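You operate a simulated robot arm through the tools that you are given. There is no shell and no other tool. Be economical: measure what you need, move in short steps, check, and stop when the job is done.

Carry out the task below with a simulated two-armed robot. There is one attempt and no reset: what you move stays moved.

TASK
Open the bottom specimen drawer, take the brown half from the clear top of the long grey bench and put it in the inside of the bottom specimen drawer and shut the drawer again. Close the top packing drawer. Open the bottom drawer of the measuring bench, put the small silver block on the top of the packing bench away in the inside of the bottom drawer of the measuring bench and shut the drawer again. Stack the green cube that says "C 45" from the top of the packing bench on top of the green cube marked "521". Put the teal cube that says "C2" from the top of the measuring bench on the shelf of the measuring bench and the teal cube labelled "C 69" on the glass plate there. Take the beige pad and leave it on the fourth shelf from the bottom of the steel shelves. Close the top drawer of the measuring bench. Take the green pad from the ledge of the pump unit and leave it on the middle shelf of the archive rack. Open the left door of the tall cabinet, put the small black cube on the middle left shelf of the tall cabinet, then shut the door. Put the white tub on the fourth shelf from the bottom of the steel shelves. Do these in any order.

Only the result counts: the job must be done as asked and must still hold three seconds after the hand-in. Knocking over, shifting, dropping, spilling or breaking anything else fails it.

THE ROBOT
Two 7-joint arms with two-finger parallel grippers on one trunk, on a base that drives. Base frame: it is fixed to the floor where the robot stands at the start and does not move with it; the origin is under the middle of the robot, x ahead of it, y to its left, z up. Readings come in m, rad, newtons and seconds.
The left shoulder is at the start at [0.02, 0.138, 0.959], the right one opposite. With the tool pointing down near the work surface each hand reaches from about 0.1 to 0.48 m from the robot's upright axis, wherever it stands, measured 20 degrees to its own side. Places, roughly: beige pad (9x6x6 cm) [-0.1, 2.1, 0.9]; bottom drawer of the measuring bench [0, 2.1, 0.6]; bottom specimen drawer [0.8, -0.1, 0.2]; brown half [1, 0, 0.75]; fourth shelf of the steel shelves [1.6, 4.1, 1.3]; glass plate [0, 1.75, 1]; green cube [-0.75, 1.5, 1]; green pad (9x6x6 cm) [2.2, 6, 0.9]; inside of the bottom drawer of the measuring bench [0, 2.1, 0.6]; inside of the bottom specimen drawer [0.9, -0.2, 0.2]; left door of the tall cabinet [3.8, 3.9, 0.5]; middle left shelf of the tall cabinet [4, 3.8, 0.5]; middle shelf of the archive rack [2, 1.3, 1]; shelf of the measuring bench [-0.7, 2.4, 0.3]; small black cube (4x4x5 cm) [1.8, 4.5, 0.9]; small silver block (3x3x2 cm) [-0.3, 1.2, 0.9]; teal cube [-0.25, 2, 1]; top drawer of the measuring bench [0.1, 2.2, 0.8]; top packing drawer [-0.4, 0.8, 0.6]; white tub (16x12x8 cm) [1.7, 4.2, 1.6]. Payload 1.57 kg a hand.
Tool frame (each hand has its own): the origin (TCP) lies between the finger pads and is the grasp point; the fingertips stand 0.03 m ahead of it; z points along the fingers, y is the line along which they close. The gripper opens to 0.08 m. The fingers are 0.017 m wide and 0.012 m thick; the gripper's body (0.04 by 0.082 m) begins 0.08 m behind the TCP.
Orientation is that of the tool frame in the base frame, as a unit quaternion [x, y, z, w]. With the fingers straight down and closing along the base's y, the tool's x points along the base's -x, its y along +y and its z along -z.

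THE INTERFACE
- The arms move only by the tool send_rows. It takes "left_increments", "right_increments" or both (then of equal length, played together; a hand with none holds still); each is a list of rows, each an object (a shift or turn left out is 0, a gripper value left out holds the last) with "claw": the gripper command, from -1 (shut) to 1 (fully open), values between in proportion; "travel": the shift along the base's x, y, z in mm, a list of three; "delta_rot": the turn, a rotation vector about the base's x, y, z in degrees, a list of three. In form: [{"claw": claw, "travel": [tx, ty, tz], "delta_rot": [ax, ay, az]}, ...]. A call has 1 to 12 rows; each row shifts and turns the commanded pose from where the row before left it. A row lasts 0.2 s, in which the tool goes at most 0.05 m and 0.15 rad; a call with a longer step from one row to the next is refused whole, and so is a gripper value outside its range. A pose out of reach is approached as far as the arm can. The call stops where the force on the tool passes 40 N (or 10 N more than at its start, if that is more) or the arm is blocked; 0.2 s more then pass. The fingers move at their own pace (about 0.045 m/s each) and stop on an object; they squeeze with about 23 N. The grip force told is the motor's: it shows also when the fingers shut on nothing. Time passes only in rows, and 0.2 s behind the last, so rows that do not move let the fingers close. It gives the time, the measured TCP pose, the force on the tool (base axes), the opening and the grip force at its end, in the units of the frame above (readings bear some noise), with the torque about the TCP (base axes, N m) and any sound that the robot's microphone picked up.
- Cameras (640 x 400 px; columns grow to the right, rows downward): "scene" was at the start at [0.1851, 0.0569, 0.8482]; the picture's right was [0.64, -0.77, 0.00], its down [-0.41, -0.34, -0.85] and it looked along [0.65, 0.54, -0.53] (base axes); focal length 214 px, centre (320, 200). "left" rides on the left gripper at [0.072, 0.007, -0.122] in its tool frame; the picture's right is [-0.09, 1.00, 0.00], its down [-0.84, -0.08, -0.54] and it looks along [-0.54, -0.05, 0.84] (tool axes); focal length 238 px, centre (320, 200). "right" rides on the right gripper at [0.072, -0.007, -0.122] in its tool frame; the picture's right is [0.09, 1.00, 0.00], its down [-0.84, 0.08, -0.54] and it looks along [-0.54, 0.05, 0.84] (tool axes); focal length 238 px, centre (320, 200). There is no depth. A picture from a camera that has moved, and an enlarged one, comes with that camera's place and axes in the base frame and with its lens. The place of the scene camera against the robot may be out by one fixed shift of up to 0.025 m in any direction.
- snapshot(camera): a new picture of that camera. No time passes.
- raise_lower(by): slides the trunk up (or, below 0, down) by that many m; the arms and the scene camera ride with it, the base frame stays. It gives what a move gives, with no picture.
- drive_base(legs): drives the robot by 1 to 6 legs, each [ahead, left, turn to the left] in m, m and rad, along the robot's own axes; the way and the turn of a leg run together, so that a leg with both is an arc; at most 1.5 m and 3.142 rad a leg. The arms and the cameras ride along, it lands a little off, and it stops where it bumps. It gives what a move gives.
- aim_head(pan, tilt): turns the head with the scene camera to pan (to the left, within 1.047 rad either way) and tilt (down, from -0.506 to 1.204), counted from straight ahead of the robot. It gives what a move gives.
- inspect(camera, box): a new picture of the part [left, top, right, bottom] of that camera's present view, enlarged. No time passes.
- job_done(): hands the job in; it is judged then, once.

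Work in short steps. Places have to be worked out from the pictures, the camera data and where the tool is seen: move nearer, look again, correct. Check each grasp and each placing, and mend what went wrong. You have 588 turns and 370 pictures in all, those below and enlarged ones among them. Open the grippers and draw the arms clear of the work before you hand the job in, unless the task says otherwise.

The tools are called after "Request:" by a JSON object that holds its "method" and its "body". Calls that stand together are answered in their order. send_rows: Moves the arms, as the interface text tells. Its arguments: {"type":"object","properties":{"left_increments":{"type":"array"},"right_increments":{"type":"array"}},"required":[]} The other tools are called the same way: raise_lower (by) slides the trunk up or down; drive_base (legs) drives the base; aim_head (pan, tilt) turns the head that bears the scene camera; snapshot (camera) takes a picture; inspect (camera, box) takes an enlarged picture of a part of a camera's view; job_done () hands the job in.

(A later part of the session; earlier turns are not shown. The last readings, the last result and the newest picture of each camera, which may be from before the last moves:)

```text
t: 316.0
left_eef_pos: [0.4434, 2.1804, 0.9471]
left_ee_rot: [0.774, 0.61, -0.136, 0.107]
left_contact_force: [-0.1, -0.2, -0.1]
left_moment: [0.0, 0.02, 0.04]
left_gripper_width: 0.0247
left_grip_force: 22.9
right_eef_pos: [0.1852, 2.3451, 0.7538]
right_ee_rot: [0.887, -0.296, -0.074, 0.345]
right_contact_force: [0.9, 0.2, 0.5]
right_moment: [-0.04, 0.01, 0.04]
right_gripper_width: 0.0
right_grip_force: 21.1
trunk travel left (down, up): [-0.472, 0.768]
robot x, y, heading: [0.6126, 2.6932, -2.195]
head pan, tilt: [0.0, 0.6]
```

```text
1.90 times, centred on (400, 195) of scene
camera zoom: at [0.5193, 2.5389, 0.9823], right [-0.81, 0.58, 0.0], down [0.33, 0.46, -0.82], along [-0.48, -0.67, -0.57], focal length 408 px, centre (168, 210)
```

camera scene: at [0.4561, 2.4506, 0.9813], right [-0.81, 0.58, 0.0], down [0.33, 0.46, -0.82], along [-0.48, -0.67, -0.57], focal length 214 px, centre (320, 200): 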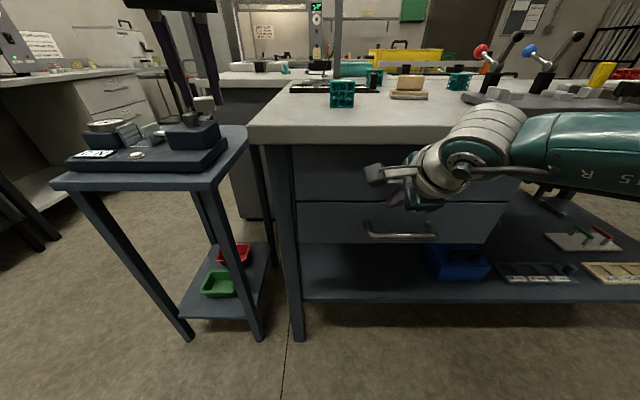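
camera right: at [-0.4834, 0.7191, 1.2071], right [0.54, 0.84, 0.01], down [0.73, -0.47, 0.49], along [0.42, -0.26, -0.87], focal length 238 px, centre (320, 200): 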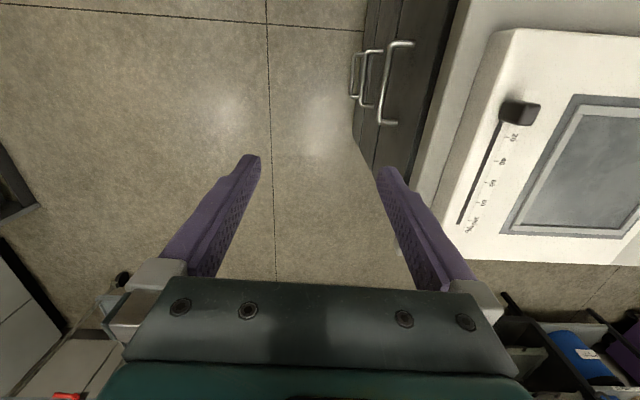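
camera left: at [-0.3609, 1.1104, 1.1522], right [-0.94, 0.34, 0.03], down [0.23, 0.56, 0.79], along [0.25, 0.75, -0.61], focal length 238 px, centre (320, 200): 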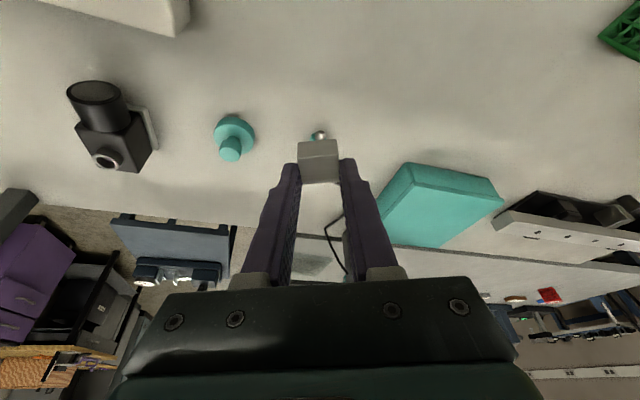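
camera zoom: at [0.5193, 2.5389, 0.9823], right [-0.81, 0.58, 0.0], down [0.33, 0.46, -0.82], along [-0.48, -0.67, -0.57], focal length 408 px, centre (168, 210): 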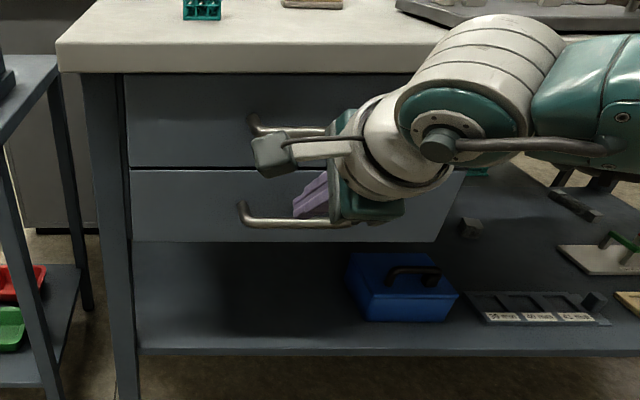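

Closed and flush. Next the bottom drawer's bar, about (0.115,2.294,0.665). I open the right fingers to 4 cm, go to a pre-grasp point and look.

Request:
{"method": "send_rows", "body": {"right_increments": [{"claw": 0, "travel": [-15, -4, -12]}, {"claw": 0, "travel": [-15, -4, -12]}, {"claw": 0, "travel": [-15, -4, -12]}]}}

Request:
{"method": "snapshot", "body": {"camera": "right"}}

Request:
{"method": "snapshot", "body": {"camera": "scene"}}

```text
t: 316.8
left_eef_pos: [0.4449, 2.1804, 0.9453]
left_ee_rot: [0.774, 0.61, -0.135, 0.108]
left_contact_force: [0.2, -0.9, -0.6]
left_moment: [-0.02, -0.03, 0.02]
left_gripper_width: 0.0247
left_grip_force: 22.7
right_eef_pos: [0.1459, 2.334, 0.7172]
right_ee_rot: [0.886, -0.296, -0.074, 0.348]
right_contact_force: [1.0, 0.1, -0.9]
right_moment: [0.0, -0.01, 0.01]
right_gripper_width: 0.04
right_grip_force: 0.0
right hand out of reach, approached as far as the arm can: row 3
trunk travel left (down, up): [-0.472, 0.768]
robot x, y, heading: [0.6089, 2.6928, -2.193]
head pan, tilt: [0.0, 0.6]
```

```text
244 pictures are left
camera right: at [0.2485, 2.3661, 0.8086], right [-0.4, -0.63, 0.66], down [-0.54, 0.75, 0.39], along [-0.75, -0.2, -0.64], focal length 238 px, centre (320, 200)
```

right: 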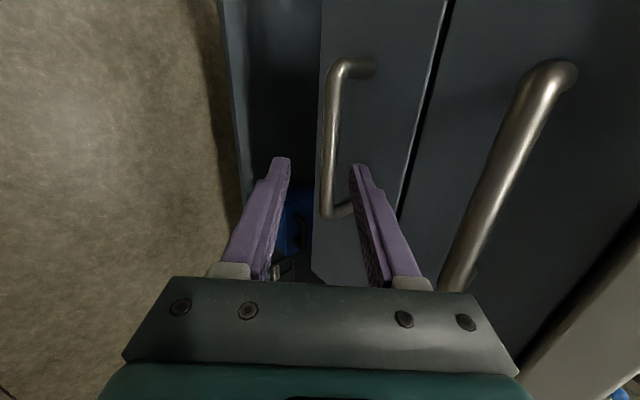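

```text
243 pictures are left
camera scene: at [0.5194, 2.5384, 0.9824], right [-0.81, 0.58, 0.0], down [0.33, 0.46, -0.83], along [-0.48, -0.67, -0.56], focal length 214 px, centre (320, 200)
```

scene: 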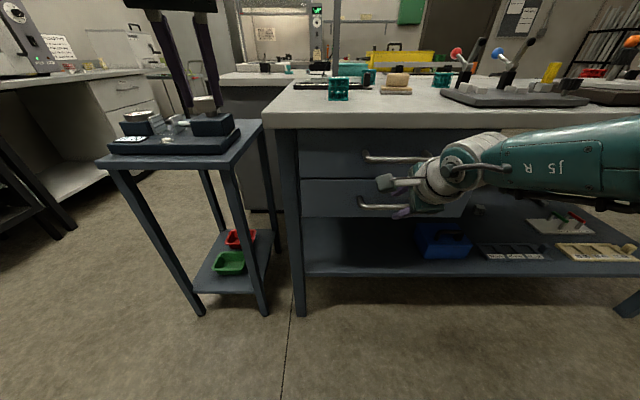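

The bar is ~7.5 cm ahead along the tool axis, ~1 cm toward the upper finger. I use the trunk and base for the advance.

Request:
{"method": "raise_lower", "body": {"by": -0.036}}

Request:
{"method": "drive_base", "body": {"legs": [[0.04, 0, 0]]}}

Request:
{"method": "snapshot", "body": {"camera": "right"}}

```text
t: 317.6
left_eef_pos: [0.4441, 2.1807, 0.9102]
left_ee_rot: [0.774, 0.609, -0.134, 0.107]
left_contact_force: [-0.7, -0.4, -0.6]
left_moment: [0.01, 0.01, 0.01]
left_gripper_width: 0.0249
left_grip_force: 23.2
right_eef_pos: [0.1447, 2.3366, 0.6809]
right_ee_rot: [0.887, -0.296, -0.074, 0.346]
right_contact_force: [-0.1, -0.7, 0.3]
right_moment: [0.01, -0.01, 0.02]
right_gripper_width: 0.0399
right_grip_force: 0.0
trunk travel left (down, up): [-0.436, 0.804]
robot x, y, heading: [0.6103, 2.6926, -2.195]
head pan, tilt: [0.0, 0.6]
```

```text
t: 318.5
left_eef_pos: [0.4208, 2.1479, 0.9108]
left_ee_rot: [0.774, 0.609, -0.135, 0.108]
left_contact_force: [0.0, 0.0, -0.1]
left_moment: [-0.03, -0.04, 0.0]
left_gripper_width: 0.0249
left_grip_force: 23.0
right_eef_pos: [0.1207, 2.303, 0.681]
right_ee_rot: [0.887, -0.297, -0.074, 0.346]
right_contact_force: [0.0, -1.4, 0.2]
right_moment: [0.01, -0.05, -0.01]
right_gripper_width: 0.04
right_grip_force: 0.0
trunk travel left (down, up): [-0.436, 0.804]
robot x, y, heading: [0.5885, 2.6581, -2.195]
head pan, tilt: [0.0, 0.6]
```

```text
242 pictures are left
camera right: at [0.2243, 2.3343, 0.7725], right [-0.4, -0.63, 0.66], down [-0.53, 0.75, 0.39], along [-0.75, -0.2, -0.64], focal length 238 px, centre (320, 200)
```

right: 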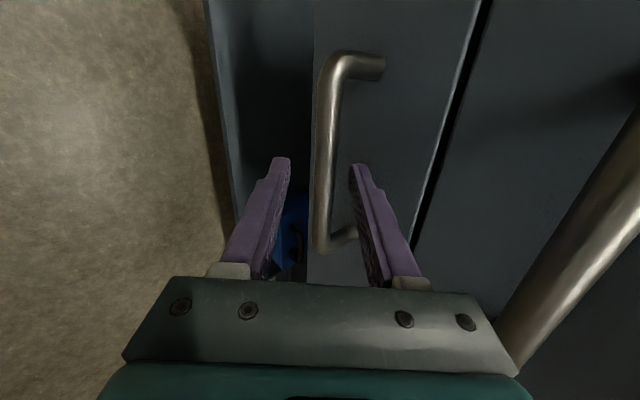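

Centred. One more step: trunk −3 cm, base +3.5 cm, then close.

Request:
{"method": "raise_lower", "body": {"by": -0.03}}

Request:
{"method": "drive_base", "body": {"legs": [[0.033, 0, 0]]}}

Request:
{"method": "snapshot", "body": {"camera": "right"}}

```text
t: 319.2
left_eef_pos: [0.4204, 2.1471, 0.8812]
left_ee_rot: [0.774, 0.61, -0.136, 0.107]
left_contact_force: [0.2, 0.2, 0.3]
left_moment: [0.0, -0.02, -0.01]
left_gripper_width: 0.0248
left_grip_force: 22.7
right_eef_pos: [0.1209, 2.3019, 0.6508]
right_ee_rot: [0.887, -0.297, -0.076, 0.346]
right_contact_force: [-0.4, -2.3, 2.2]
right_moment: [0.29, -0.14, -0.03]
right_gripper_width: 0.0451
right_grip_force: 2.3
trunk travel left (down, up): [-0.406, 0.834]
robot x, y, heading: [0.5885, 2.6569, -2.2]
head pan, tilt: [0.0, 0.6]
```

```text
t: 320.2
left_eef_pos: [0.4036, 2.1269, 0.8795]
left_ee_rot: [0.775, 0.608, -0.135, 0.107]
left_contact_force: [-0.7, 0.0, 0.2]
left_moment: [0.01, 0.01, 0.01]
left_gripper_width: 0.0247
left_grip_force: 23.5
right_eef_pos: [0.1057, 2.2832, 0.6483]
right_ee_rot: [0.887, -0.299, -0.074, 0.343]
right_contact_force: [8.2, 9.5, 4.2]
right_moment: [-0.13, 0.08, -0.02]
right_gripper_width: 0.0347
right_grip_force: 0.2
trunk travel left (down, up): [-0.406, 0.834]
robot x, y, heading: [0.5691, 2.6362, -2.2]
head pan, tilt: [0.0, 0.6]
stopped in leg 1: the force on the tool passed its limit at 140 N (the readings are from after the stop); the commanded pose is now the measured one
```

```text
241 pictures are left
camera right: at [0.2086, 2.3136, 0.7413], right [-0.4, -0.64, 0.66], down [-0.53, 0.75, 0.4], along [-0.74, -0.19, -0.64], focal length 238 px, centre (320, 200)
```

right: 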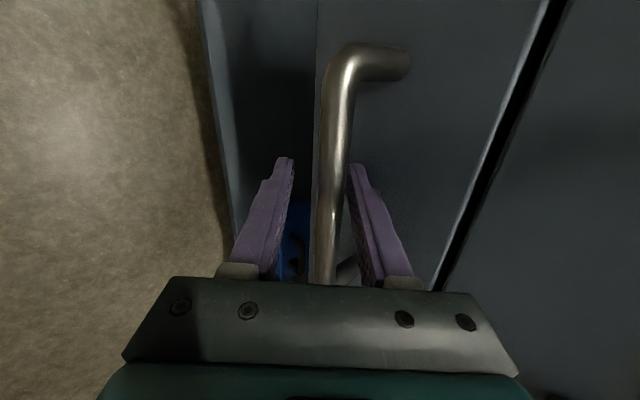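

Bar between the fingers, the upper tip touching the front. I close on it.

Request:
{"method": "send_rows", "body": {"right_increments": [{"claw": -1}, {"claw": -1}, {"claw": -1}]}}

Request:
{"method": "drive_base", "body": {"legs": [[-0.12, 0, 0]]}}

Request:
{"method": "snapshot", "body": {"camera": "scene"}}

```text
t: 321.0
left_eef_pos: [0.4022, 2.1236, 0.8801]
left_ee_rot: [0.774, 0.609, -0.135, 0.107]
left_contact_force: [0.0, -0.1, -0.4]
left_moment: [0.02, -0.03, 0.02]
left_gripper_width: 0.0247
left_grip_force: 23.1
right_eef_pos: [0.1025, 2.2792, 0.6524]
right_ee_rot: [0.887, -0.298, -0.075, 0.345]
right_contact_force: [-0.9, -1.5, 4.8]
right_moment: [0.18, 0.23, 0.27]
right_gripper_width: 0.0165
right_grip_force: 30.1
trunk travel left (down, up): [-0.406, 0.834]
robot x, y, heading: [0.5727, 2.6342, -2.195]
head pan, tilt: [0.0, 0.6]
```

```text
t: 322.2
left_eef_pos: [0.4731, 2.222, 0.8813]
left_ee_rot: [0.774, 0.609, -0.136, 0.108]
left_contact_force: [0.3, 1.0, -0.5]
left_moment: [0.02, -0.01, -0.01]
left_gripper_width: 0.0247
left_grip_force: 23.0
right_eef_pos: [0.1726, 2.3769, 0.652]
right_ee_rot: [0.886, -0.298, -0.074, 0.346]
right_contact_force: [1.0, -1.3, 10.6]
right_moment: [0.04, -0.07, 0.71]
right_gripper_width: 0.0165
right_grip_force: 31.6
trunk travel left (down, up): [-0.406, 0.834]
robot x, y, heading: [0.6433, 2.735, -2.197]
head pan, tilt: [0.0, 0.6]
```

```text
240 pictures are left
camera scene: at [0.5484, 2.5798, 0.9166], right [-0.81, 0.59, 0.0], down [0.33, 0.46, -0.83], along [-0.48, -0.67, -0.56], focal length 214 px, centre (320, 200)
```

scene: 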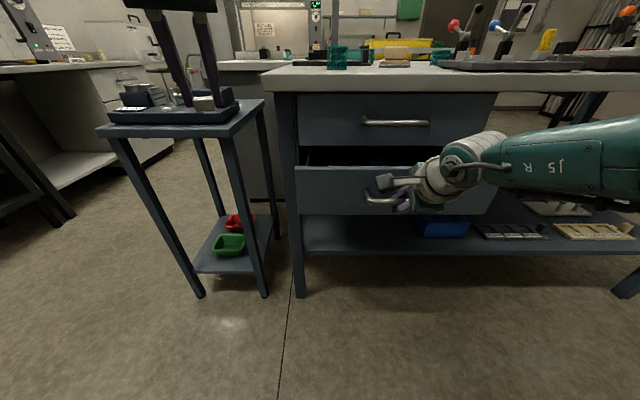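

Opening. Another 12 cm.

Request:
{"method": "drive_base", "body": {"legs": [[-0.12, 0, 0]]}}

Request:
{"method": "snapshot", "body": {"camera": "scene"}}

```text
t: 323.5
left_eef_pos: [0.5447, 2.3199, 0.8805]
left_ee_rot: [0.774, 0.61, -0.136, 0.107]
left_contact_force: [-0.4, 0.8, -0.6]
left_moment: [-0.01, 0.02, 0.02]
left_gripper_width: 0.0249
left_grip_force: 23.2
right_eef_pos: [0.2441, 2.4753, 0.6507]
right_ee_rot: [0.887, -0.298, -0.074, 0.346]
right_contact_force: [-1.7, 0.4, 6.2]
right_moment: [0.1, 0.04, 0.59]
right_gripper_width: 0.0161
right_grip_force: 31.2
trunk travel left (down, up): [-0.406, 0.834]
robot x, y, heading: [0.7133, 2.8327, -2.199]
head pan, tilt: [0.0, 0.6]
```

```text
239 pictures are left
camera scene: at [0.6192, 2.6783, 0.9165], right [-0.81, 0.59, 0.0], down [0.33, 0.46, -0.83], along [-0.48, -0.67, -0.56], focal length 214 px, centre (320, 200)
```

scene: 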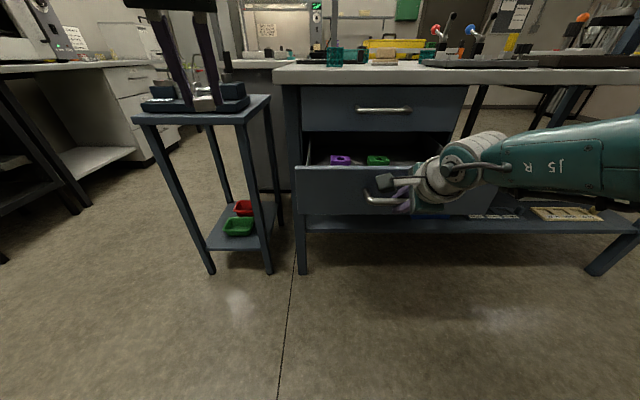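

Open ~0.24 m. I release, retreat the right hand up and back, and upright it.

Request:
{"method": "send_rows", "body": {"right_increments": [{"claw": 0.1}, {"claw": 0.1}, {"travel": [13, 23, 28]}, {"travel": [13, 23, 28]}, {"travel": [0, 0, 35]}, {"travel": [-10, 8, 35], "delta_rot": [6.1, -4.3, 0]}, {"travel": [-10, 8, 20], "delta_rot": [6.1, -4.3, 0]}, {"travel": [-10, 8, 10], "delta_rot": [6.1, -4.3, 0]}, {"travel": [-10, 8, 0], "delta_rot": [6.1, -4.3, 0]}, {"travel": [-10, 8, 0], "delta_rot": [6.1, -4.3, 0]}]}}

Request:
{"method": "snapshot", "body": {"camera": "scene"}}

```text
t: 325.7
left_eef_pos: [0.5454, 2.3193, 0.8799]
left_ee_rot: [0.773, 0.61, -0.135, 0.108]
left_contact_force: [-0.3, -0.6, -0.2]
left_moment: [-0.02, 0.0, -0.01]
left_gripper_width: 0.0249
left_grip_force: 23.4
right_eef_pos: [0.2311, 2.5714, 0.8067]
right_ee_rot: [0.945, -0.325, 0.016, 0.041]
right_contact_force: [-0.9, -0.6, 0.2]
right_moment: [-0.02, -0.02, -0.03]
right_gripper_width: 0.0439
right_grip_force: 0.1
right hand out of reach, approached as far as the arm can: row 10
trunk travel left (down, up): [-0.406, 0.834]
robot x, y, heading: [0.7157, 2.8295, -2.196]
head pan, tilt: [0.0, 0.6]
```

```text
238 pictures are left
camera scene: at [0.62, 2.6791, 0.9163], right [-0.81, 0.59, 0.0], down [0.33, 0.46, -0.82], along [-0.48, -0.67, -0.57], focal length 214 px, centre (320, 200)
```

scene: 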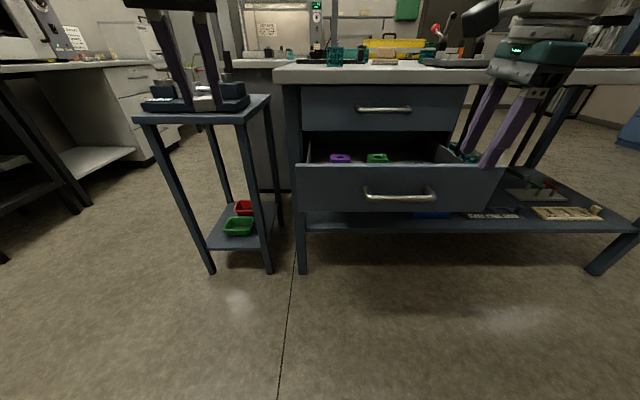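

I shift right 0.19 m and forward 0.2 m so that the left hand with the silver block comes above the drawer's left bay.

Request:
{"method": "drive_base", "body": {"legs": [[0, -0.19, 0], [0.2, 0, 0]]}}

Request:
{"method": "snapshot", "body": {"camera": "left"}}

Request:
{"method": "snapshot", "body": {"camera": "scene"}}

```text
t: 328.4
left_eef_pos: [0.2807, 2.2729, 0.8811]
left_ee_rot: [0.772, 0.611, -0.135, 0.108]
left_contact_force: [-0.5, -0.1, 0.4]
left_moment: [0.01, -0.02, 0.01]
left_gripper_width: 0.025
left_grip_force: 22.8
right_eef_pos: [-0.0352, 2.5225, 0.8065]
right_ee_rot: [0.945, -0.324, 0.016, 0.041]
right_contact_force: [-0.3, -0.5, 1.6]
right_moment: [0.01, -0.01, -0.02]
right_gripper_width: 0.0438
right_grip_force: 0.0
trunk travel left (down, up): [-0.406, 0.834]
robot x, y, heading: [0.4465, 2.7847, -2.191]
head pan, tilt: [0.0, 0.6]
```

```text
237 pictures are left
camera left: at [0.313, 2.3781, 0.9694], right [0.95, -0.31, 0.03], down [-0.21, -0.57, 0.79], along [-0.23, -0.76, -0.61], focal length 238 px, centre (320, 200)
```

left: 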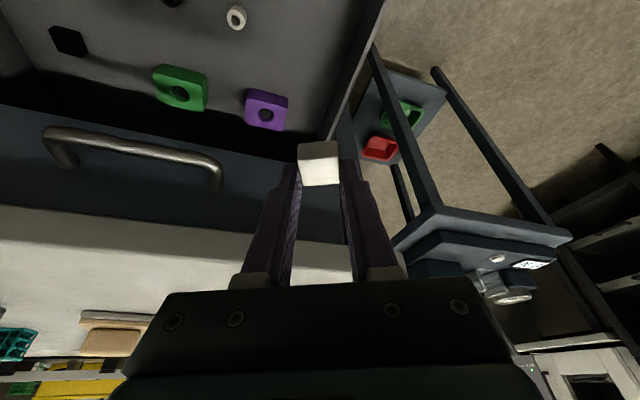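

```text
236 pictures are left
camera scene: at [0.354, 2.632, 0.9165], right [-0.81, 0.58, 0.0], down [0.33, 0.46, -0.83], along [-0.48, -0.67, -0.56], focal length 214 px, centre (320, 200)
```

scene: 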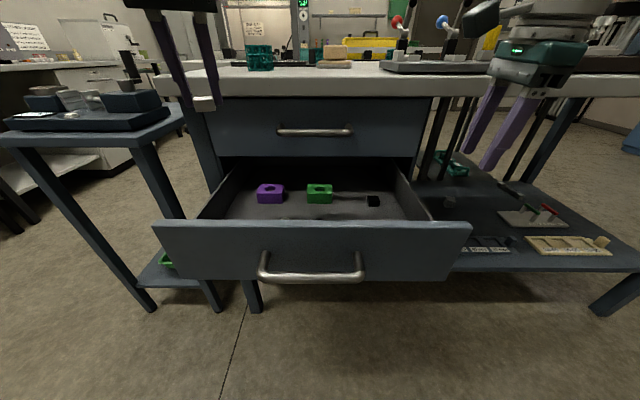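

The block hangs above a free bay next to the left wall. I lower by arm, then trunk, to the drawer floor.

Request:
{"method": "send_rows", "body": {"left_increments": [{"travel": [-2, -3, -25]}, {"travel": [-2, -3, -25]}, {"travel": [0, 0, -25]}, {"travel": [0, 0, -25]}]}}

Request:
{"method": "raise_lower", "body": {"by": -0.08}}

Request:
{"method": "snapshot", "body": {"camera": "left"}}

```text
t: 329.4
left_eef_pos: [0.2746, 2.2669, 0.7786]
left_ee_rot: [0.772, 0.612, -0.134, 0.109]
left_contact_force: [0.2, -0.4, 0.5]
left_moment: [0.02, 0.0, 0.05]
left_gripper_width: 0.0249
left_grip_force: 22.5
right_eef_pos: [-0.0349, 2.5237, 0.8054]
right_ee_rot: [0.945, -0.324, 0.017, 0.041]
right_contact_force: [0.2, 0.1, 0.0]
right_moment: [-0.01, 0.0, 0.0]
right_gripper_width: 0.0439
right_grip_force: 0.0
trunk travel left (down, up): [-0.406, 0.834]
robot x, y, heading: [0.4459, 2.7863, -2.184]
head pan, tilt: [0.0, 0.6]
```

```text
t: 330.6
left_eef_pos: [0.275, 2.2661, 0.6991]
left_ee_rot: [0.772, 0.612, -0.135, 0.108]
left_contact_force: [0.2, -0.1, -0.5]
left_moment: [0.02, 0.01, 0.01]
left_gripper_width: 0.0248
left_grip_force: 23.7
right_eef_pos: [-0.0354, 2.5226, 0.7257]
right_ee_rot: [0.945, -0.325, 0.017, 0.041]
right_contact_force: [0.1, 0.4, 0.2]
right_moment: [0.0, 0.02, -0.01]
right_gripper_width: 0.0441
right_grip_force: 0.0
trunk travel left (down, up): [-0.326, 0.914]
robot x, y, heading: [0.4455, 2.7852, -2.192]
head pan, tilt: [0.0, 0.6]
```

```text
235 pictures are left
camera left: at [0.3071, 2.3714, 0.7887], right [0.95, -0.31, 0.03], down [-0.21, -0.57, 0.79], along [-0.23, -0.76, -0.61], focal length 238 px, centre (320, 200)
```

left: 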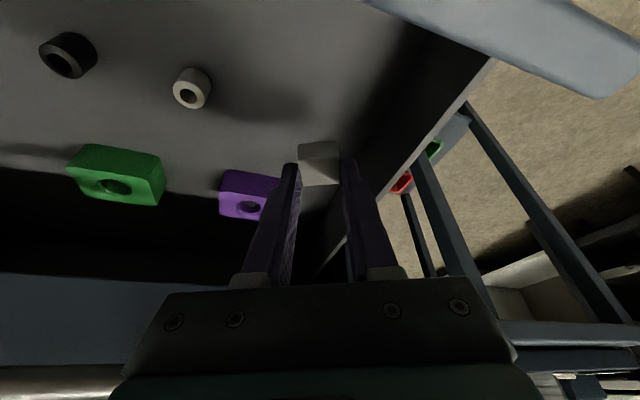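

Request:
{"method": "raise_lower", "body": {"by": -0.04}}

Request:
{"method": "snapshot", "body": {"camera": "left"}}

```text
t: 331.4
left_eef_pos: [0.2741, 2.2653, 0.6597]
left_ee_rot: [0.772, 0.612, -0.135, 0.108]
left_contact_force: [0.5, 0.1, -0.3]
left_moment: [0.02, -0.01, 0.01]
left_gripper_width: 0.0246
left_grip_force: 23.6
right_eef_pos: [-0.036, 2.523, 0.6858]
right_ee_rot: [0.945, -0.323, 0.016, 0.04]
right_contact_force: [0.2, -0.6, -0.1]
right_moment: [-0.01, -0.03, -0.04]
right_gripper_width: 0.0441
right_grip_force: 0.1
trunk travel left (down, up): [-0.286, 0.954]
robot x, y, heading: [0.4492, 2.7816, -2.19]
head pan, tilt: [0.0, 0.6]
```

```text
234 pictures are left
camera left: at [0.3071, 2.3713, 0.7486], right [0.95, -0.31, 0.03], down [-0.21, -0.57, 0.79], along [-0.23, -0.76, -0.61], focal length 238 px, centre (320, 200)
```

left: 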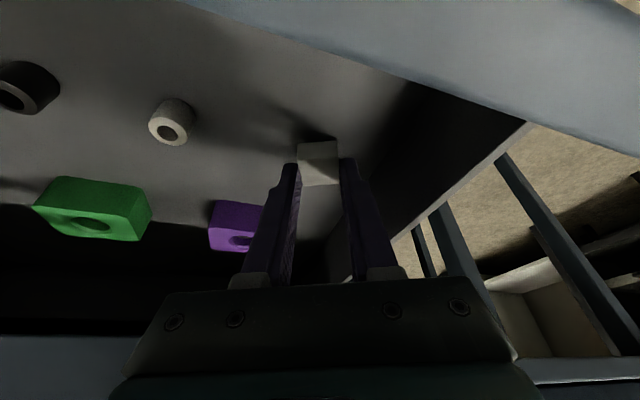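

Request:
{"method": "raise_lower", "body": {"by": -0.015}}

Request:
{"method": "send_rows", "body": {"left_increments": [{"travel": [-2, -3, -4]}, {"travel": [-2, -3, -4]}]}}

Request:
{"method": "snapshot", "body": {"camera": "left"}}

```text
t: 332.0
left_eef_pos: [0.2745, 2.2661, 0.645]
left_ee_rot: [0.772, 0.612, -0.136, 0.108]
left_contact_force: [-0.3, 0.1, 2.7]
left_moment: [0.03, 0.04, 0.02]
left_gripper_width: 0.0248
left_grip_force: 23.0
right_eef_pos: [-0.0349, 2.5221, 0.671]
right_ee_rot: [0.945, -0.323, 0.017, 0.041]
right_contact_force: [0.3, 0.2, 0.1]
right_moment: [0.02, -0.03, 0.01]
right_gripper_width: 0.0439
right_grip_force: 0.0
trunk travel left (down, up): [-0.271, 0.969]
robot x, y, heading: [0.4478, 2.7833, -2.187]
head pan, tilt: [0.0, 0.6]
```

```text
t: 332.6
left_eef_pos: [0.2667, 2.2543, 0.6435]
left_ee_rot: [0.77, 0.612, -0.142, 0.11]
left_contact_force: [-2.4, 3.3, 31.6]
left_moment: [0.05, -0.27, 0.19]
left_gripper_width: 0.0246
left_grip_force: 23.2
right_eef_pos: [-0.0389, 2.5211, 0.6734]
right_ee_rot: [0.945, -0.324, 0.016, 0.041]
right_contact_force: [0.1, -0.3, -0.6]
right_moment: [0.0, -0.04, 0.01]
right_gripper_width: 0.044
right_grip_force: 0.1
trunk travel left (down, up): [-0.271, 0.969]
robot x, y, heading: [0.4439, 2.7862, -2.187]
head pan, tilt: [0.0, 0.6]
```

```text
233 pictures are left
camera left: at [0.3001, 2.3607, 0.7304], right [0.95, -0.31, 0.03], down [-0.21, -0.56, 0.8], along [-0.23, -0.77, -0.6], focal length 238 px, centre (320, 200)
```

left: 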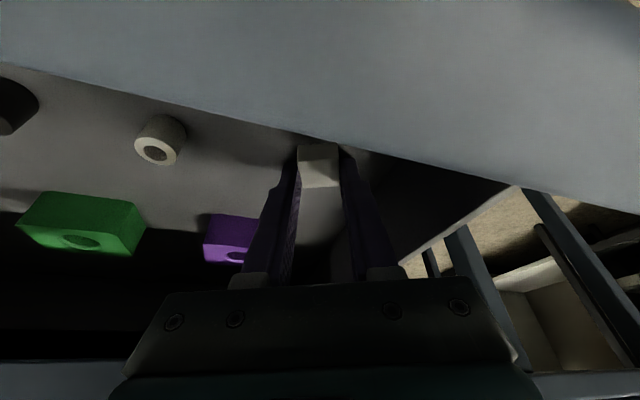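

On the floor. Release, then rise.

Request:
{"method": "send_rows", "body": {"left_increments": [{"travel": [2, 3, 4]}, {"claw": 0.2}, {"claw": 0.2}, {"claw": 0.2}, {"travel": [0, 0, 25]}, {"travel": [0, 0, 25]}, {"travel": [0, 0, 25]}, {"travel": [0, 0, 25]}]}}

Request:
{"method": "raise_lower", "body": {"by": 0.1}}

Request:
{"method": "snapshot", "body": {"camera": "left"}}

```text
t: 334.4
left_eef_pos: [0.2744, 2.261, 0.7424]
left_ee_rot: [0.772, 0.612, -0.135, 0.108]
left_contact_force: [-0.2, -0.1, -0.1]
left_moment: [0.02, -0.03, 0.01]
left_gripper_width: 0.0477
left_grip_force: 0.1
right_eef_pos: [-0.0359, 2.5232, 0.6716]
right_ee_rot: [0.945, -0.323, 0.017, 0.041]
right_contact_force: [-0.7, -0.4, 0.1]
right_moment: [0.0, 0.01, 0.02]
right_gripper_width: 0.0442
right_grip_force: 0.2
trunk travel left (down, up): [-0.271, 0.969]
robot x, y, heading: [0.4458, 2.7835, -2.195]
head pan, tilt: [0.0, 0.6]
```

```text
t: 335.8
left_eef_pos: [0.2754, 2.2619, 0.8416]
left_ee_rot: [0.772, 0.612, -0.135, 0.107]
left_contact_force: [0.3, -0.6, 0.1]
left_moment: [0.0, 0.01, -0.02]
left_gripper_width: 0.0479
left_grip_force: 0.2
right_eef_pos: [-0.035, 2.5224, 0.7715]
right_ee_rot: [0.945, -0.324, 0.016, 0.041]
right_contact_force: [1.2, 0.4, 0.1]
right_moment: [0.03, -0.01, 0.02]
right_gripper_width: 0.0441
right_grip_force: 0.1
trunk travel left (down, up): [-0.371, 0.869]
robot x, y, heading: [0.4445, 2.7845, -2.187]
head pan, tilt: [0.0, 0.6]
```

```text
232 pictures are left
camera left: at [0.3071, 2.3667, 0.9307], right [0.95, -0.31, 0.03], down [-0.21, -0.57, 0.79], along [-0.23, -0.76, -0.61], focal length 238 px, centre (320, 200)
```

left: 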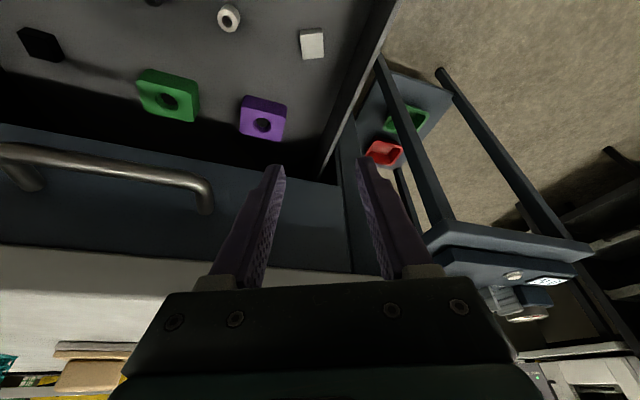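

The silver block lies in the drawer. I back off, shift left, pitch the right hand and push the drawer shut.

Request:
{"method": "drive_base", "body": {"legs": [[-0.27, 0, 0], [0, 0.17, 0]]}}

Request:
{"method": "send_rows", "body": {"right_increments": [{"claw": -1, "delta_rot": [-6.1, 4.3, 0], "travel": [6, 6, -5]}, {"claw": -1, "delta_rot": [-6.1, 4.3, 0], "travel": [6, 6, -5]}, {"claw": -1, "delta_rot": [-6.1, 4.3, 0], "travel": [6, 6, -10]}, {"claw": -1, "delta_rot": [-6.1, 4.3, 0], "travel": [6, 6, -10]}, {"claw": -1, "delta_rot": [-6.1, 4.3, 0], "travel": [6, 6, -15]}, {"claw": -1, "delta_rot": [-6.1, 4.3, 0], "travel": [6, 6, -15]}]}}

Request:
{"method": "snapshot", "body": {"camera": "scene"}}

```text
t: 338.7
left_eef_pos: [0.5653, 2.3744, 0.8412]
left_ee_rot: [0.772, 0.611, -0.135, 0.108]
left_contact_force: [-0.2, 0.2, 0.0]
left_moment: [-0.01, -0.02, 0.0]
left_gripper_width: 0.048
left_grip_force: 0.1
right_eef_pos: [0.2558, 2.6373, 0.7716]
right_ee_rot: [0.945, -0.325, 0.016, 0.041]
right_contact_force: [0.2, 0.7, -0.1]
right_moment: [0.03, 0.0, -0.01]
right_gripper_width: 0.0439
right_grip_force: 0.0
trunk travel left (down, up): [-0.371, 0.869]
robot x, y, heading: [0.7375, 2.8997, -2.191]
head pan, tilt: [0.0, 0.6]
```

```text
t: 340.1
left_eef_pos: [0.5665, 2.3741, 0.8419]
left_ee_rot: [0.772, 0.611, -0.135, 0.108]
left_contact_force: [0.2, -0.3, 0.0]
left_moment: [-0.02, 0.01, 0.06]
left_gripper_width: 0.0481
left_grip_force: 0.0
right_eef_pos: [0.287, 2.6694, 0.7137]
right_ee_rot: [0.865, -0.286, -0.09, 0.403]
right_contact_force: [0.2, 0.2, 0.1]
right_moment: [-0.02, 0.0, -0.01]
right_gripper_width: 0.0
right_grip_force: 21.1
right hand out of reach, approached as far as the arm can: row 1
trunk travel left (down, up): [-0.371, 0.869]
robot x, y, heading: [0.7386, 2.8971, -2.198]
head pan, tilt: [0.0, 0.6]
```

```text
231 pictures are left
camera scene: at [0.6458, 2.7459, 0.8813], right [-0.81, 0.58, 0.0], down [0.33, 0.46, -0.82], along [-0.48, -0.67, -0.57], focal length 214 px, centre (320, 200)
```

scene: 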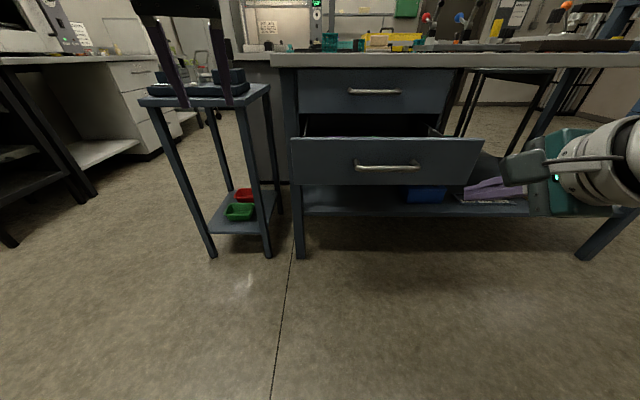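

I bring the right tip more to the middle and push by driving forward.

Request:
{"method": "send_rows", "body": {"right_increments": [{"travel": [24, -17, 4]}, {"travel": [24, -17, 4]}]}}

Request:
{"method": "drive_base", "body": {"legs": [[0.3, 0, 0]]}}

Request:
{"method": "snapshot", "body": {"camera": "scene"}}

```text
t: 340.7
left_eef_pos: [0.5649, 2.374, 0.8421]
left_ee_rot: [0.772, 0.611, -0.135, 0.108]
left_contact_force: [0.5, -1.0, -0.5]
left_moment: [-0.02, 0.02, 0.01]
left_gripper_width: 0.0483
left_grip_force: 0.0
right_eef_pos: [0.3335, 2.6339, 0.7205]
right_ee_rot: [0.864, -0.286, -0.091, 0.403]
right_contact_force: [0.3, 0.0, -0.1]
right_moment: [0.03, -0.02, -0.01]
right_gripper_width: 0.0001
right_grip_force: 20.9
trunk travel left (down, up): [-0.371, 0.869]
robot x, y, heading: [0.74, 2.8992, -2.193]
head pan, tilt: [0.0, 0.6]
```

```text
t: 342.7
left_eef_pos: [0.396, 2.139, 0.8418]
left_ee_rot: [0.773, 0.611, -0.135, 0.107]
left_contact_force: [0.3, -0.4, -0.2]
left_moment: [0.04, 0.0, -0.02]
left_gripper_width: 0.0481
left_grip_force: 0.0
right_eef_pos: [0.1627, 2.3982, 0.7214]
right_ee_rot: [0.864, -0.287, -0.092, 0.403]
right_contact_force: [0.3, -0.3, 0.5]
right_moment: [-0.01, 0.01, 0.04]
right_gripper_width: 0.0
right_grip_force: 21.2
trunk travel left (down, up): [-0.371, 0.869]
robot x, y, heading: [0.5669, 2.6634, -2.191]
head pan, tilt: [0.0, 0.6]
```

```text
230 pictures are left
camera scene: at [0.4755, 2.5089, 0.8814], right [-0.81, 0.58, 0.0], down [0.33, 0.46, -0.83], along [-0.48, -0.67, -0.56], focal length 214 px, centre (320, 200)
```

scene: 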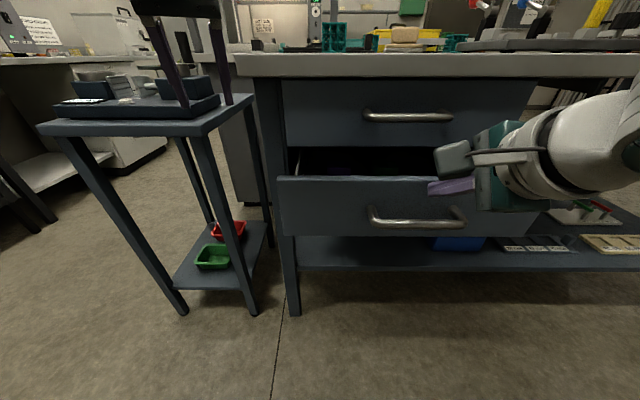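

The drawer follows. I raise the left hand clear of the bench edge, then push the rest.

Request:
{"method": "send_rows", "body": {"left_increments": [{"travel": [0, 0, 25]}, {"travel": [0, 0, 25]}, {"travel": [0, 0, 25]}, {"travel": [0, 0, 25]}]}}

Request:
{"method": "drive_base", "body": {"legs": [[0.06, 0, 0]]}}

Request:
{"method": "send_rows", "body": {"right_increments": [{"travel": [-9, -13, 0]}, {"travel": [-9, -13, 0]}, {"travel": [-9, -13, 0]}, {"travel": [-9, -13, 0]}, {"travel": [-9, -13, 0]}, {"travel": [-9, -13, 0]}]}}

Request:
{"method": "snapshot", "body": {"camera": "scene"}}

```text
t: 343.9
left_eef_pos: [0.4017, 2.1515, 0.8848]
left_ee_rot: [0.782, 0.612, -0.081, 0.093]
left_contact_force: [-0.8, 0.4, -0.2]
left_moment: [0.02, 0.0, 0.01]
left_gripper_width: 0.0479
left_grip_force: 0.1
left hand out of reach, approached as far as the arm can: row 4
right_eef_pos: [0.1625, 2.3992, 0.7213]
right_ee_rot: [0.864, -0.287, -0.092, 0.403]
right_contact_force: [-0.8, -0.8, -0.1]
right_moment: [0.02, -0.04, -0.01]
right_gripper_width: 0.0
right_grip_force: 21.2
trunk travel left (down, up): [-0.371, 0.869]
robot x, y, heading: [0.5727, 2.6647, -2.196]
head pan, tilt: [0.0, 0.6]
stopped in row 4 (left hand): the arm was blocked; the commanded pose is now the measured one
```

```text
t: 344.9
left_eef_pos: [0.3676, 2.1015, 0.8842]
left_ee_rot: [0.781, 0.612, -0.082, 0.092]
left_contact_force: [0.1, -0.9, -1.0]
left_moment: [0.01, 0.0, 0.0]
left_gripper_width: 0.048
left_grip_force: 0.0
right_eef_pos: [0.1275, 2.3499, 0.7217]
right_ee_rot: [0.864, -0.287, -0.092, 0.403]
right_contact_force: [0.4, -0.9, 0.4]
right_moment: [0.03, -0.01, 0.01]
right_gripper_width: 0.0003
right_grip_force: 21.1
trunk travel left (down, up): [-0.371, 0.869]
robot x, y, heading: [0.534, 2.616, -2.195]
head pan, tilt: [0.0, 0.6]
```

```text
t: 346.1
left_eef_pos: [0.3683, 2.1036, 0.8834]
left_ee_rot: [0.781, 0.612, -0.081, 0.092]
left_contact_force: [-0.2, 0.7, 0.9]
left_moment: [0.04, 0.0, 0.04]
left_gripper_width: 0.0479
left_grip_force: 0.1
right_eef_pos: [0.0828, 2.2851, 0.7192]
right_ee_rot: [0.865, -0.288, -0.09, 0.4]
right_contact_force: [6.7, 11.4, 3.4]
right_moment: [0.1, -0.04, -0.09]
right_gripper_width: 0.0
right_grip_force: 21.6
trunk travel left (down, up): [-0.371, 0.869]
robot x, y, heading: [0.5372, 2.6147, -2.192]
head pan, tilt: [0.0, 0.6]
stopped in row 6 (right hand): the force on the tool passed its limit at 53 N (the readings are from after the stop); the commanded pose is now the measured one
```

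```text
229 pictures are left
camera scene: at [0.4409, 2.4612, 0.8813], right [-0.81, 0.58, 0.0], down [0.33, 0.46, -0.82], along [-0.48, -0.67, -0.57], focal length 214 px, centre (320, 200)
```

scene: 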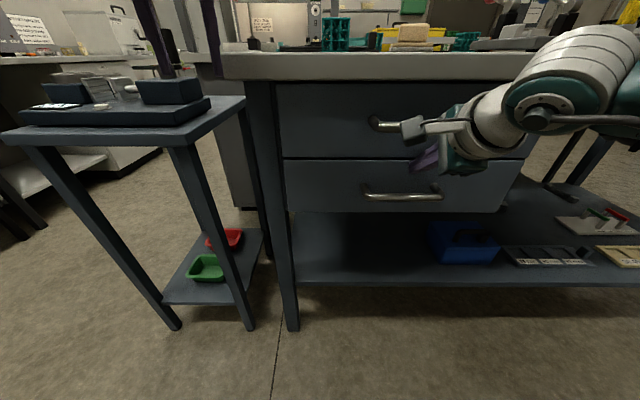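

Bottom drawer shut and flush. I back off, upright the right hand and raise the trunk to study the bench top.

Request:
{"method": "drive_base", "body": {"legs": [[-0.2, 0, 0]]}}

Request:
{"method": "raise_lower", "body": {"by": 0.4}}

Request:
{"method": "send_rows", "body": {"right_increments": [{"delta_rot": [6.1, -4.3, 0], "travel": [-4, 4, 5], "claw": 1}, {"delta_rot": [6.1, -4.3, 0], "travel": [-4, 4, 5]}, {"delta_rot": [6.1, -4.3, 0], "travel": [-4, 4, 0]}, {"delta_rot": [6.1, -4.3, 0], "travel": [-4, 4, 0]}, {"delta_rot": [6.1, -4.3, 0], "travel": [-4, 4, 0]}, {"delta_rot": [6.1, -4.3, 0], "travel": [-4, 4, 0]}]}}

Request:
{"method": "snapshot", "body": {"camera": "scene"}}

Request:
{"method": "inspect", "body": {"camera": "scene", "box": [240, 130, 420, 230]}}

```text
t: 347.7
left_eef_pos: [0.4837, 2.2617, 0.8833]
left_ee_rot: [0.78, 0.613, -0.082, 0.092]
left_contact_force: [0.5, 0.4, -0.3]
left_moment: [-0.03, 0.04, 0.02]
left_gripper_width: 0.0479
left_grip_force: 0.0
right_eef_pos: [0.1963, 2.4417, 0.7196]
right_ee_rot: [0.865, -0.286, -0.091, 0.402]
right_contact_force: [0.3, -0.1, -0.2]
right_moment: [0.01, 0.0, -0.02]
right_gripper_width: 0.0002
right_grip_force: 21.1
trunk travel left (down, up): [-0.371, 0.869]
robot x, y, heading: [0.6494, 2.7779, -2.192]
head pan, tilt: [0.0, 0.6]
```

```text
t: 351.6
left_eef_pos: [0.4823, 2.2613, 1.2845]
left_ee_rot: [0.781, 0.613, -0.082, 0.092]
left_contact_force: [0.6, 0.6, -0.7]
left_moment: [0.04, -0.03, 0.01]
left_gripper_width: 0.0477
left_grip_force: 0.1
right_eef_pos: [0.1957, 2.4413, 1.1199]
right_ee_rot: [0.865, -0.285, -0.091, 0.403]
right_contact_force: [-0.3, 0.5, 0.3]
right_moment: [-0.02, 0.05, 0.01]
right_gripper_width: 0.0
right_grip_force: 20.7
trunk travel left (down, up): [-0.771, 0.469]
robot x, y, heading: [0.649, 2.7753, -2.189]
head pan, tilt: [0.0, 0.6]
```

```text
t: 353.0
left_eef_pos: [0.4829, 2.2615, 1.2854]
left_ee_rot: [0.781, 0.613, -0.081, 0.092]
left_contact_force: [0.2, 0.2, 0.5]
left_moment: [-0.02, 0.0, 0.0]
left_gripper_width: 0.0479
left_grip_force: 0.0
right_eef_pos: [0.1903, 2.495, 1.129]
right_ee_rot: [0.945, -0.324, 0.018, 0.039]
right_contact_force: [0.6, 0.3, -0.1]
right_moment: [0.0, -0.02, -0.01]
right_gripper_width: 0.0801
right_grip_force: 0.1
right hand out of reach, approached as far as the arm can: row 5, 6
trunk travel left (down, up): [-0.771, 0.469]
robot x, y, heading: [0.6452, 2.7722, -2.189]
head pan, tilt: [0.0, 0.6]
```

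```text
228 pictures are left
camera scene: at [0.5549, 2.6192, 1.2814], right [-0.81, 0.58, 0.0], down [0.33, 0.46, -0.83], along [-0.48, -0.67, -0.56], focal length 214 px, centre (320, 200)
```

scene: 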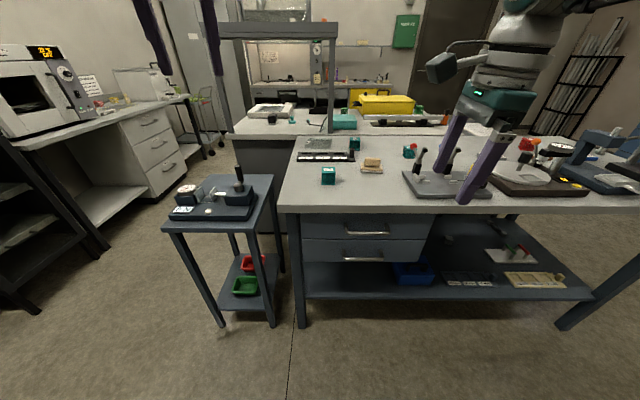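

```text
3.56 times, centred on (330, 180) of scene
camera zoom: at [0.5549, 2.6192, 1.2814], right [-0.81, 0.58, 0.0], down [0.33, 0.46, -0.83], along [-0.48, -0.67, -0.56], focal length 763 px, centre (284, 271)
```

zoom: 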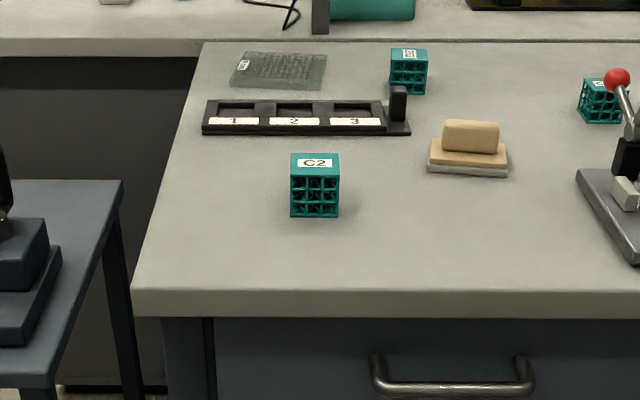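

Request:
{"method": "inspect", "body": {"camera": "scene", "box": [342, 130, 370, 148]}}

Request:
{"method": "inspect", "body": {"camera": "scene", "box": [396, 138, 424, 156]}}

```text
16.00 times, centred on (356, 139) of scene
camera zoom: at [0.5549, 2.6192, 1.2814], right [-0.81, 0.58, 0.0], down [0.33, 0.46, -0.83], along [-0.48, -0.67, -0.56], focal length 3432 px, centre (-256, 1176)
```

zoom: 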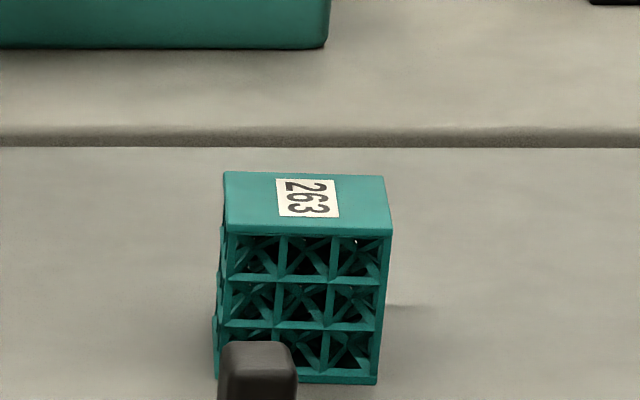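

```text
16.00 times, centred on (410, 147) of scene
camera zoom: at [0.5549, 2.6192, 1.2814], right [-0.81, 0.58, 0.0], down [0.33, 0.46, -0.83], along [-0.48, -0.67, -0.56], focal length 3432 px, centre (-1120, 1048)
```

zoom: 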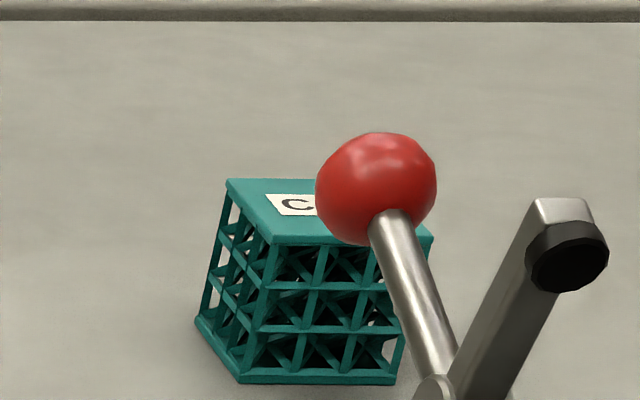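

Rear-left is "263"; the one behind the red lever is "C…" (C 69). First C 2: I set the left hand to a 40° forward pitch closing sideways, so I can grasp C 2 and later set it level on the low shelf.

Request:
{"method": "send_rows", "body": {"left_increments": [{"claw": 1, "delta_rot": [-4.6, 2.6, -4.4]}, {"delta_rot": [-4.6, 2.6, -4.4]}, {"delta_rot": [-4.6, 2.6, -4.4]}, {"delta_rot": [-4.6, 2.6, -4.4]}, {"delta_rot": [-4.5, 2.7, -4.6]}]}}

Request:
{"method": "snapshot", "body": {"camera": "left"}}

```text
t: 354.2
left_eef_pos: [0.4833, 2.2626, 1.2841]
left_ee_rot: [0.835, 0.43, -0.305, 0.158]
left_contact_force: [-0.4, 0.0, 0.4]
left_moment: [0.0, -0.01, -0.01]
left_gripper_width: 0.0799
left_grip_force: 0.1
right_eef_pos: [0.189, 2.496, 1.1274]
right_ee_rot: [0.945, -0.325, 0.017, 0.04]
right_contact_force: [0.6, -0.3, 0.4]
right_moment: [0.03, -0.03, -0.03]
right_gripper_width: 0.0798
right_grip_force: 0.0
trunk travel left (down, up): [-0.771, 0.469]
robot x, y, heading: [0.6466, 2.7743, -2.188]
head pan, tilt: [0.0, 0.6]
```

```text
224 pictures are left
camera left: at [0.567, 2.3671, 1.33], right [0.77, -0.64, 0.06], down [-0.23, -0.19, 0.95], along [-0.59, -0.75, -0.29], focal length 238 px, centre (320, 200)
```

left: 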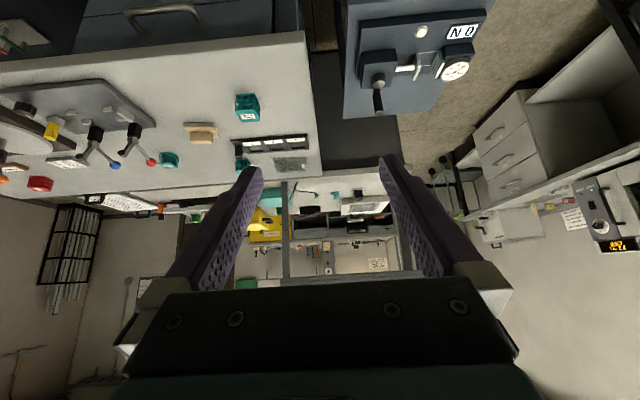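

Good. Before approaching I swing the right hand out to the right/back so that it stays clear of the bench.

Request:
{"method": "send_rows", "body": {"right_increments": [{"travel": [-30, 25, 0]}, {"travel": [-30, 25, 0]}, {"travel": [-25, 30, 0]}, {"travel": [-15, 40, 0]}, {"travel": [10, 45, 0]}, {"travel": [15, 45, 0]}, {"travel": [20, 42, 0]}]}}

Request:
{"method": "drive_base", "body": {"legs": [[0, -0.19, 0], [0.2, 0, 0]]}}

Request:
{"method": "raise_lower", "body": {"by": -0.25}}

Request:
{"method": "snapshot", "body": {"camera": "left"}}

```text
t: 355.8
left_eef_pos: [0.4829, 2.2618, 1.2842]
left_ee_rot: [0.835, 0.431, -0.304, 0.156]
left_contact_force: [0.2, -0.1, 0.6]
left_moment: [0.0, 0.02, 0.01]
left_gripper_width: 0.0799
left_grip_force: 0.0
right_eef_pos: [0.1356, 2.7503, 1.1282]
right_ee_rot: [0.945, -0.325, 0.017, 0.041]
right_contact_force: [0.6, 0.1, -0.9]
right_moment: [0.01, 0.0, 0.01]
right_gripper_width: 0.08
right_grip_force: 0.1
right hand out of reach, approached as far as the arm can: row 2
trunk travel left (down, up): [-0.771, 0.469]
robot x, y, heading: [0.6494, 2.7701, -2.185]
head pan, tilt: [0.0, 0.6]
```

```text
t: 358.5
left_eef_pos: [0.2187, 2.2088, 1.2842]
left_ee_rot: [0.835, 0.431, -0.303, 0.157]
left_contact_force: [-0.5, 0.8, 0.6]
left_moment: [0.04, -0.01, 0.02]
left_gripper_width: 0.0799
left_grip_force: 0.0
right_eef_pos: [-0.1283, 2.6979, 1.1283]
right_ee_rot: [0.945, -0.325, 0.017, 0.04]
right_contact_force: [0.4, -0.3, -0.3]
right_moment: [0.02, -0.02, 0.0]
right_gripper_width: 0.08
right_grip_force: 0.0
trunk travel left (down, up): [-0.771, 0.469]
robot x, y, heading: [0.383, 2.722, -2.192]
head pan, tilt: [0.0, 0.6]
```

```text
t: 361.0
left_eef_pos: [0.2195, 2.2077, 1.0339]
left_ee_rot: [0.835, 0.43, -0.304, 0.156]
left_contact_force: [-0.2, 0.0, 0.6]
left_moment: [0.03, 0.01, -0.04]
left_gripper_width: 0.08
left_grip_force: 0.1
right_eef_pos: [-0.1277, 2.6971, 0.8779]
right_ee_rot: [0.945, -0.325, 0.016, 0.04]
right_contact_force: [0.5, -0.4, -0.3]
right_moment: [0.01, 0.0, 0.0]
right_gripper_width: 0.08
right_grip_force: 0.0
trunk travel left (down, up): [-0.521, 0.719]
robot x, y, heading: [0.3865, 2.7212, -2.191]
head pan, tilt: [0.0, 0.6]
```

```text
223 pictures are left
camera left: at [0.3031, 2.3137, 1.08], right [0.77, -0.64, 0.06], down [-0.23, -0.19, 0.95], along [-0.59, -0.75, -0.3], focal length 238 px, centre (320, 200)
```

left: 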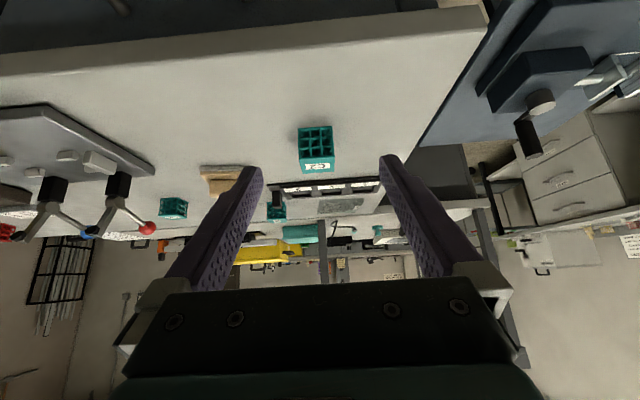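

C 2 is straight ahead. I extend the arm a bit, drive forward and lower onto it.

Request:
{"method": "send_rows", "body": {"left_increments": [{"travel": [-19, -21, -10]}, {"travel": [-19, -20, -10]}, {"travel": [-10, -15, -10]}]}}

Request:
{"method": "drive_base", "body": {"legs": [[0.06, 0, 0]]}}

Request:
{"method": "raise_lower", "body": {"by": -0.07}}

Request:
{"method": "snapshot", "body": {"camera": "left"}}

```text
t: 361.8
left_eef_pos: [0.1722, 2.1531, 1.0024]
left_ee_rot: [0.835, 0.431, -0.304, 0.157]
left_contact_force: [-0.3, -0.2, 0.3]
left_moment: [-0.06, 0.01, -0.01]
left_gripper_width: 0.0802
left_grip_force: 0.0
right_eef_pos: [-0.1278, 2.6974, 0.8784]
right_ee_rot: [0.945, -0.325, 0.017, 0.04]
right_contact_force: [0.1, -0.3, -0.3]
right_moment: [0.0, 0.01, 0.01]
right_gripper_width: 0.08
right_grip_force: 0.1
trunk travel left (down, up): [-0.521, 0.719]
robot x, y, heading: [0.3894, 2.7184, -2.189]
head pan, tilt: [0.0, 0.6]
```

```text
t: 362.8
left_eef_pos: [0.1353, 2.1027, 1.0035]
left_ee_rot: [0.835, 0.431, -0.305, 0.158]
left_contact_force: [0.3, -0.7, 0.7]
left_moment: [0.0, 0.0, -0.04]
left_gripper_width: 0.0801
left_grip_force: 0.0
right_eef_pos: [-0.1633, 2.6476, 0.8788]
right_ee_rot: [0.945, -0.325, 0.017, 0.04]
right_contact_force: [-0.2, -0.7, -0.3]
right_moment: [-0.01, -0.03, 0.02]
right_gripper_width: 0.0801
right_grip_force: 0.0
trunk travel left (down, up): [-0.521, 0.719]
robot x, y, heading: [0.3501, 2.67, -2.192]
head pan, tilt: [0.0, 0.6]
```

```text
t: 363.9
left_eef_pos: [0.1355, 2.1038, 0.9324]
left_ee_rot: [0.836, 0.431, -0.303, 0.157]
left_contact_force: [0.4, 0.1, 0.3]
left_moment: [-0.01, 0.02, -0.03]
left_gripper_width: 0.08
left_grip_force: 0.1
right_eef_pos: [-0.164, 2.6483, 0.8072]
right_ee_rot: [0.945, -0.324, 0.016, 0.04]
right_contact_force: [1.0, 0.0, -1.1]
right_moment: [0.03, 0.01, 0.02]
right_gripper_width: 0.0801
right_grip_force: 0.1
trunk travel left (down, up): [-0.451, 0.789]
robot x, y, heading: [0.3493, 2.6711, -2.19]
head pan, tilt: [0.0, 0.6]
```

```text
222 pictures are left
camera left: at [0.2197, 2.2089, 0.9792], right [0.77, -0.64, 0.06], down [-0.23, -0.19, 0.95], along [-0.59, -0.75, -0.3], focal length 238 px, centre (320, 200)
```

left: 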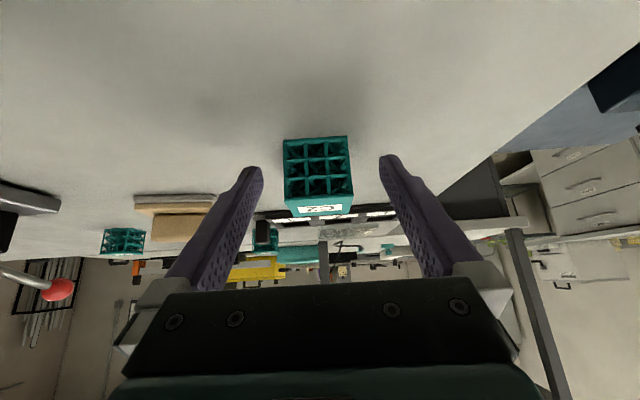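

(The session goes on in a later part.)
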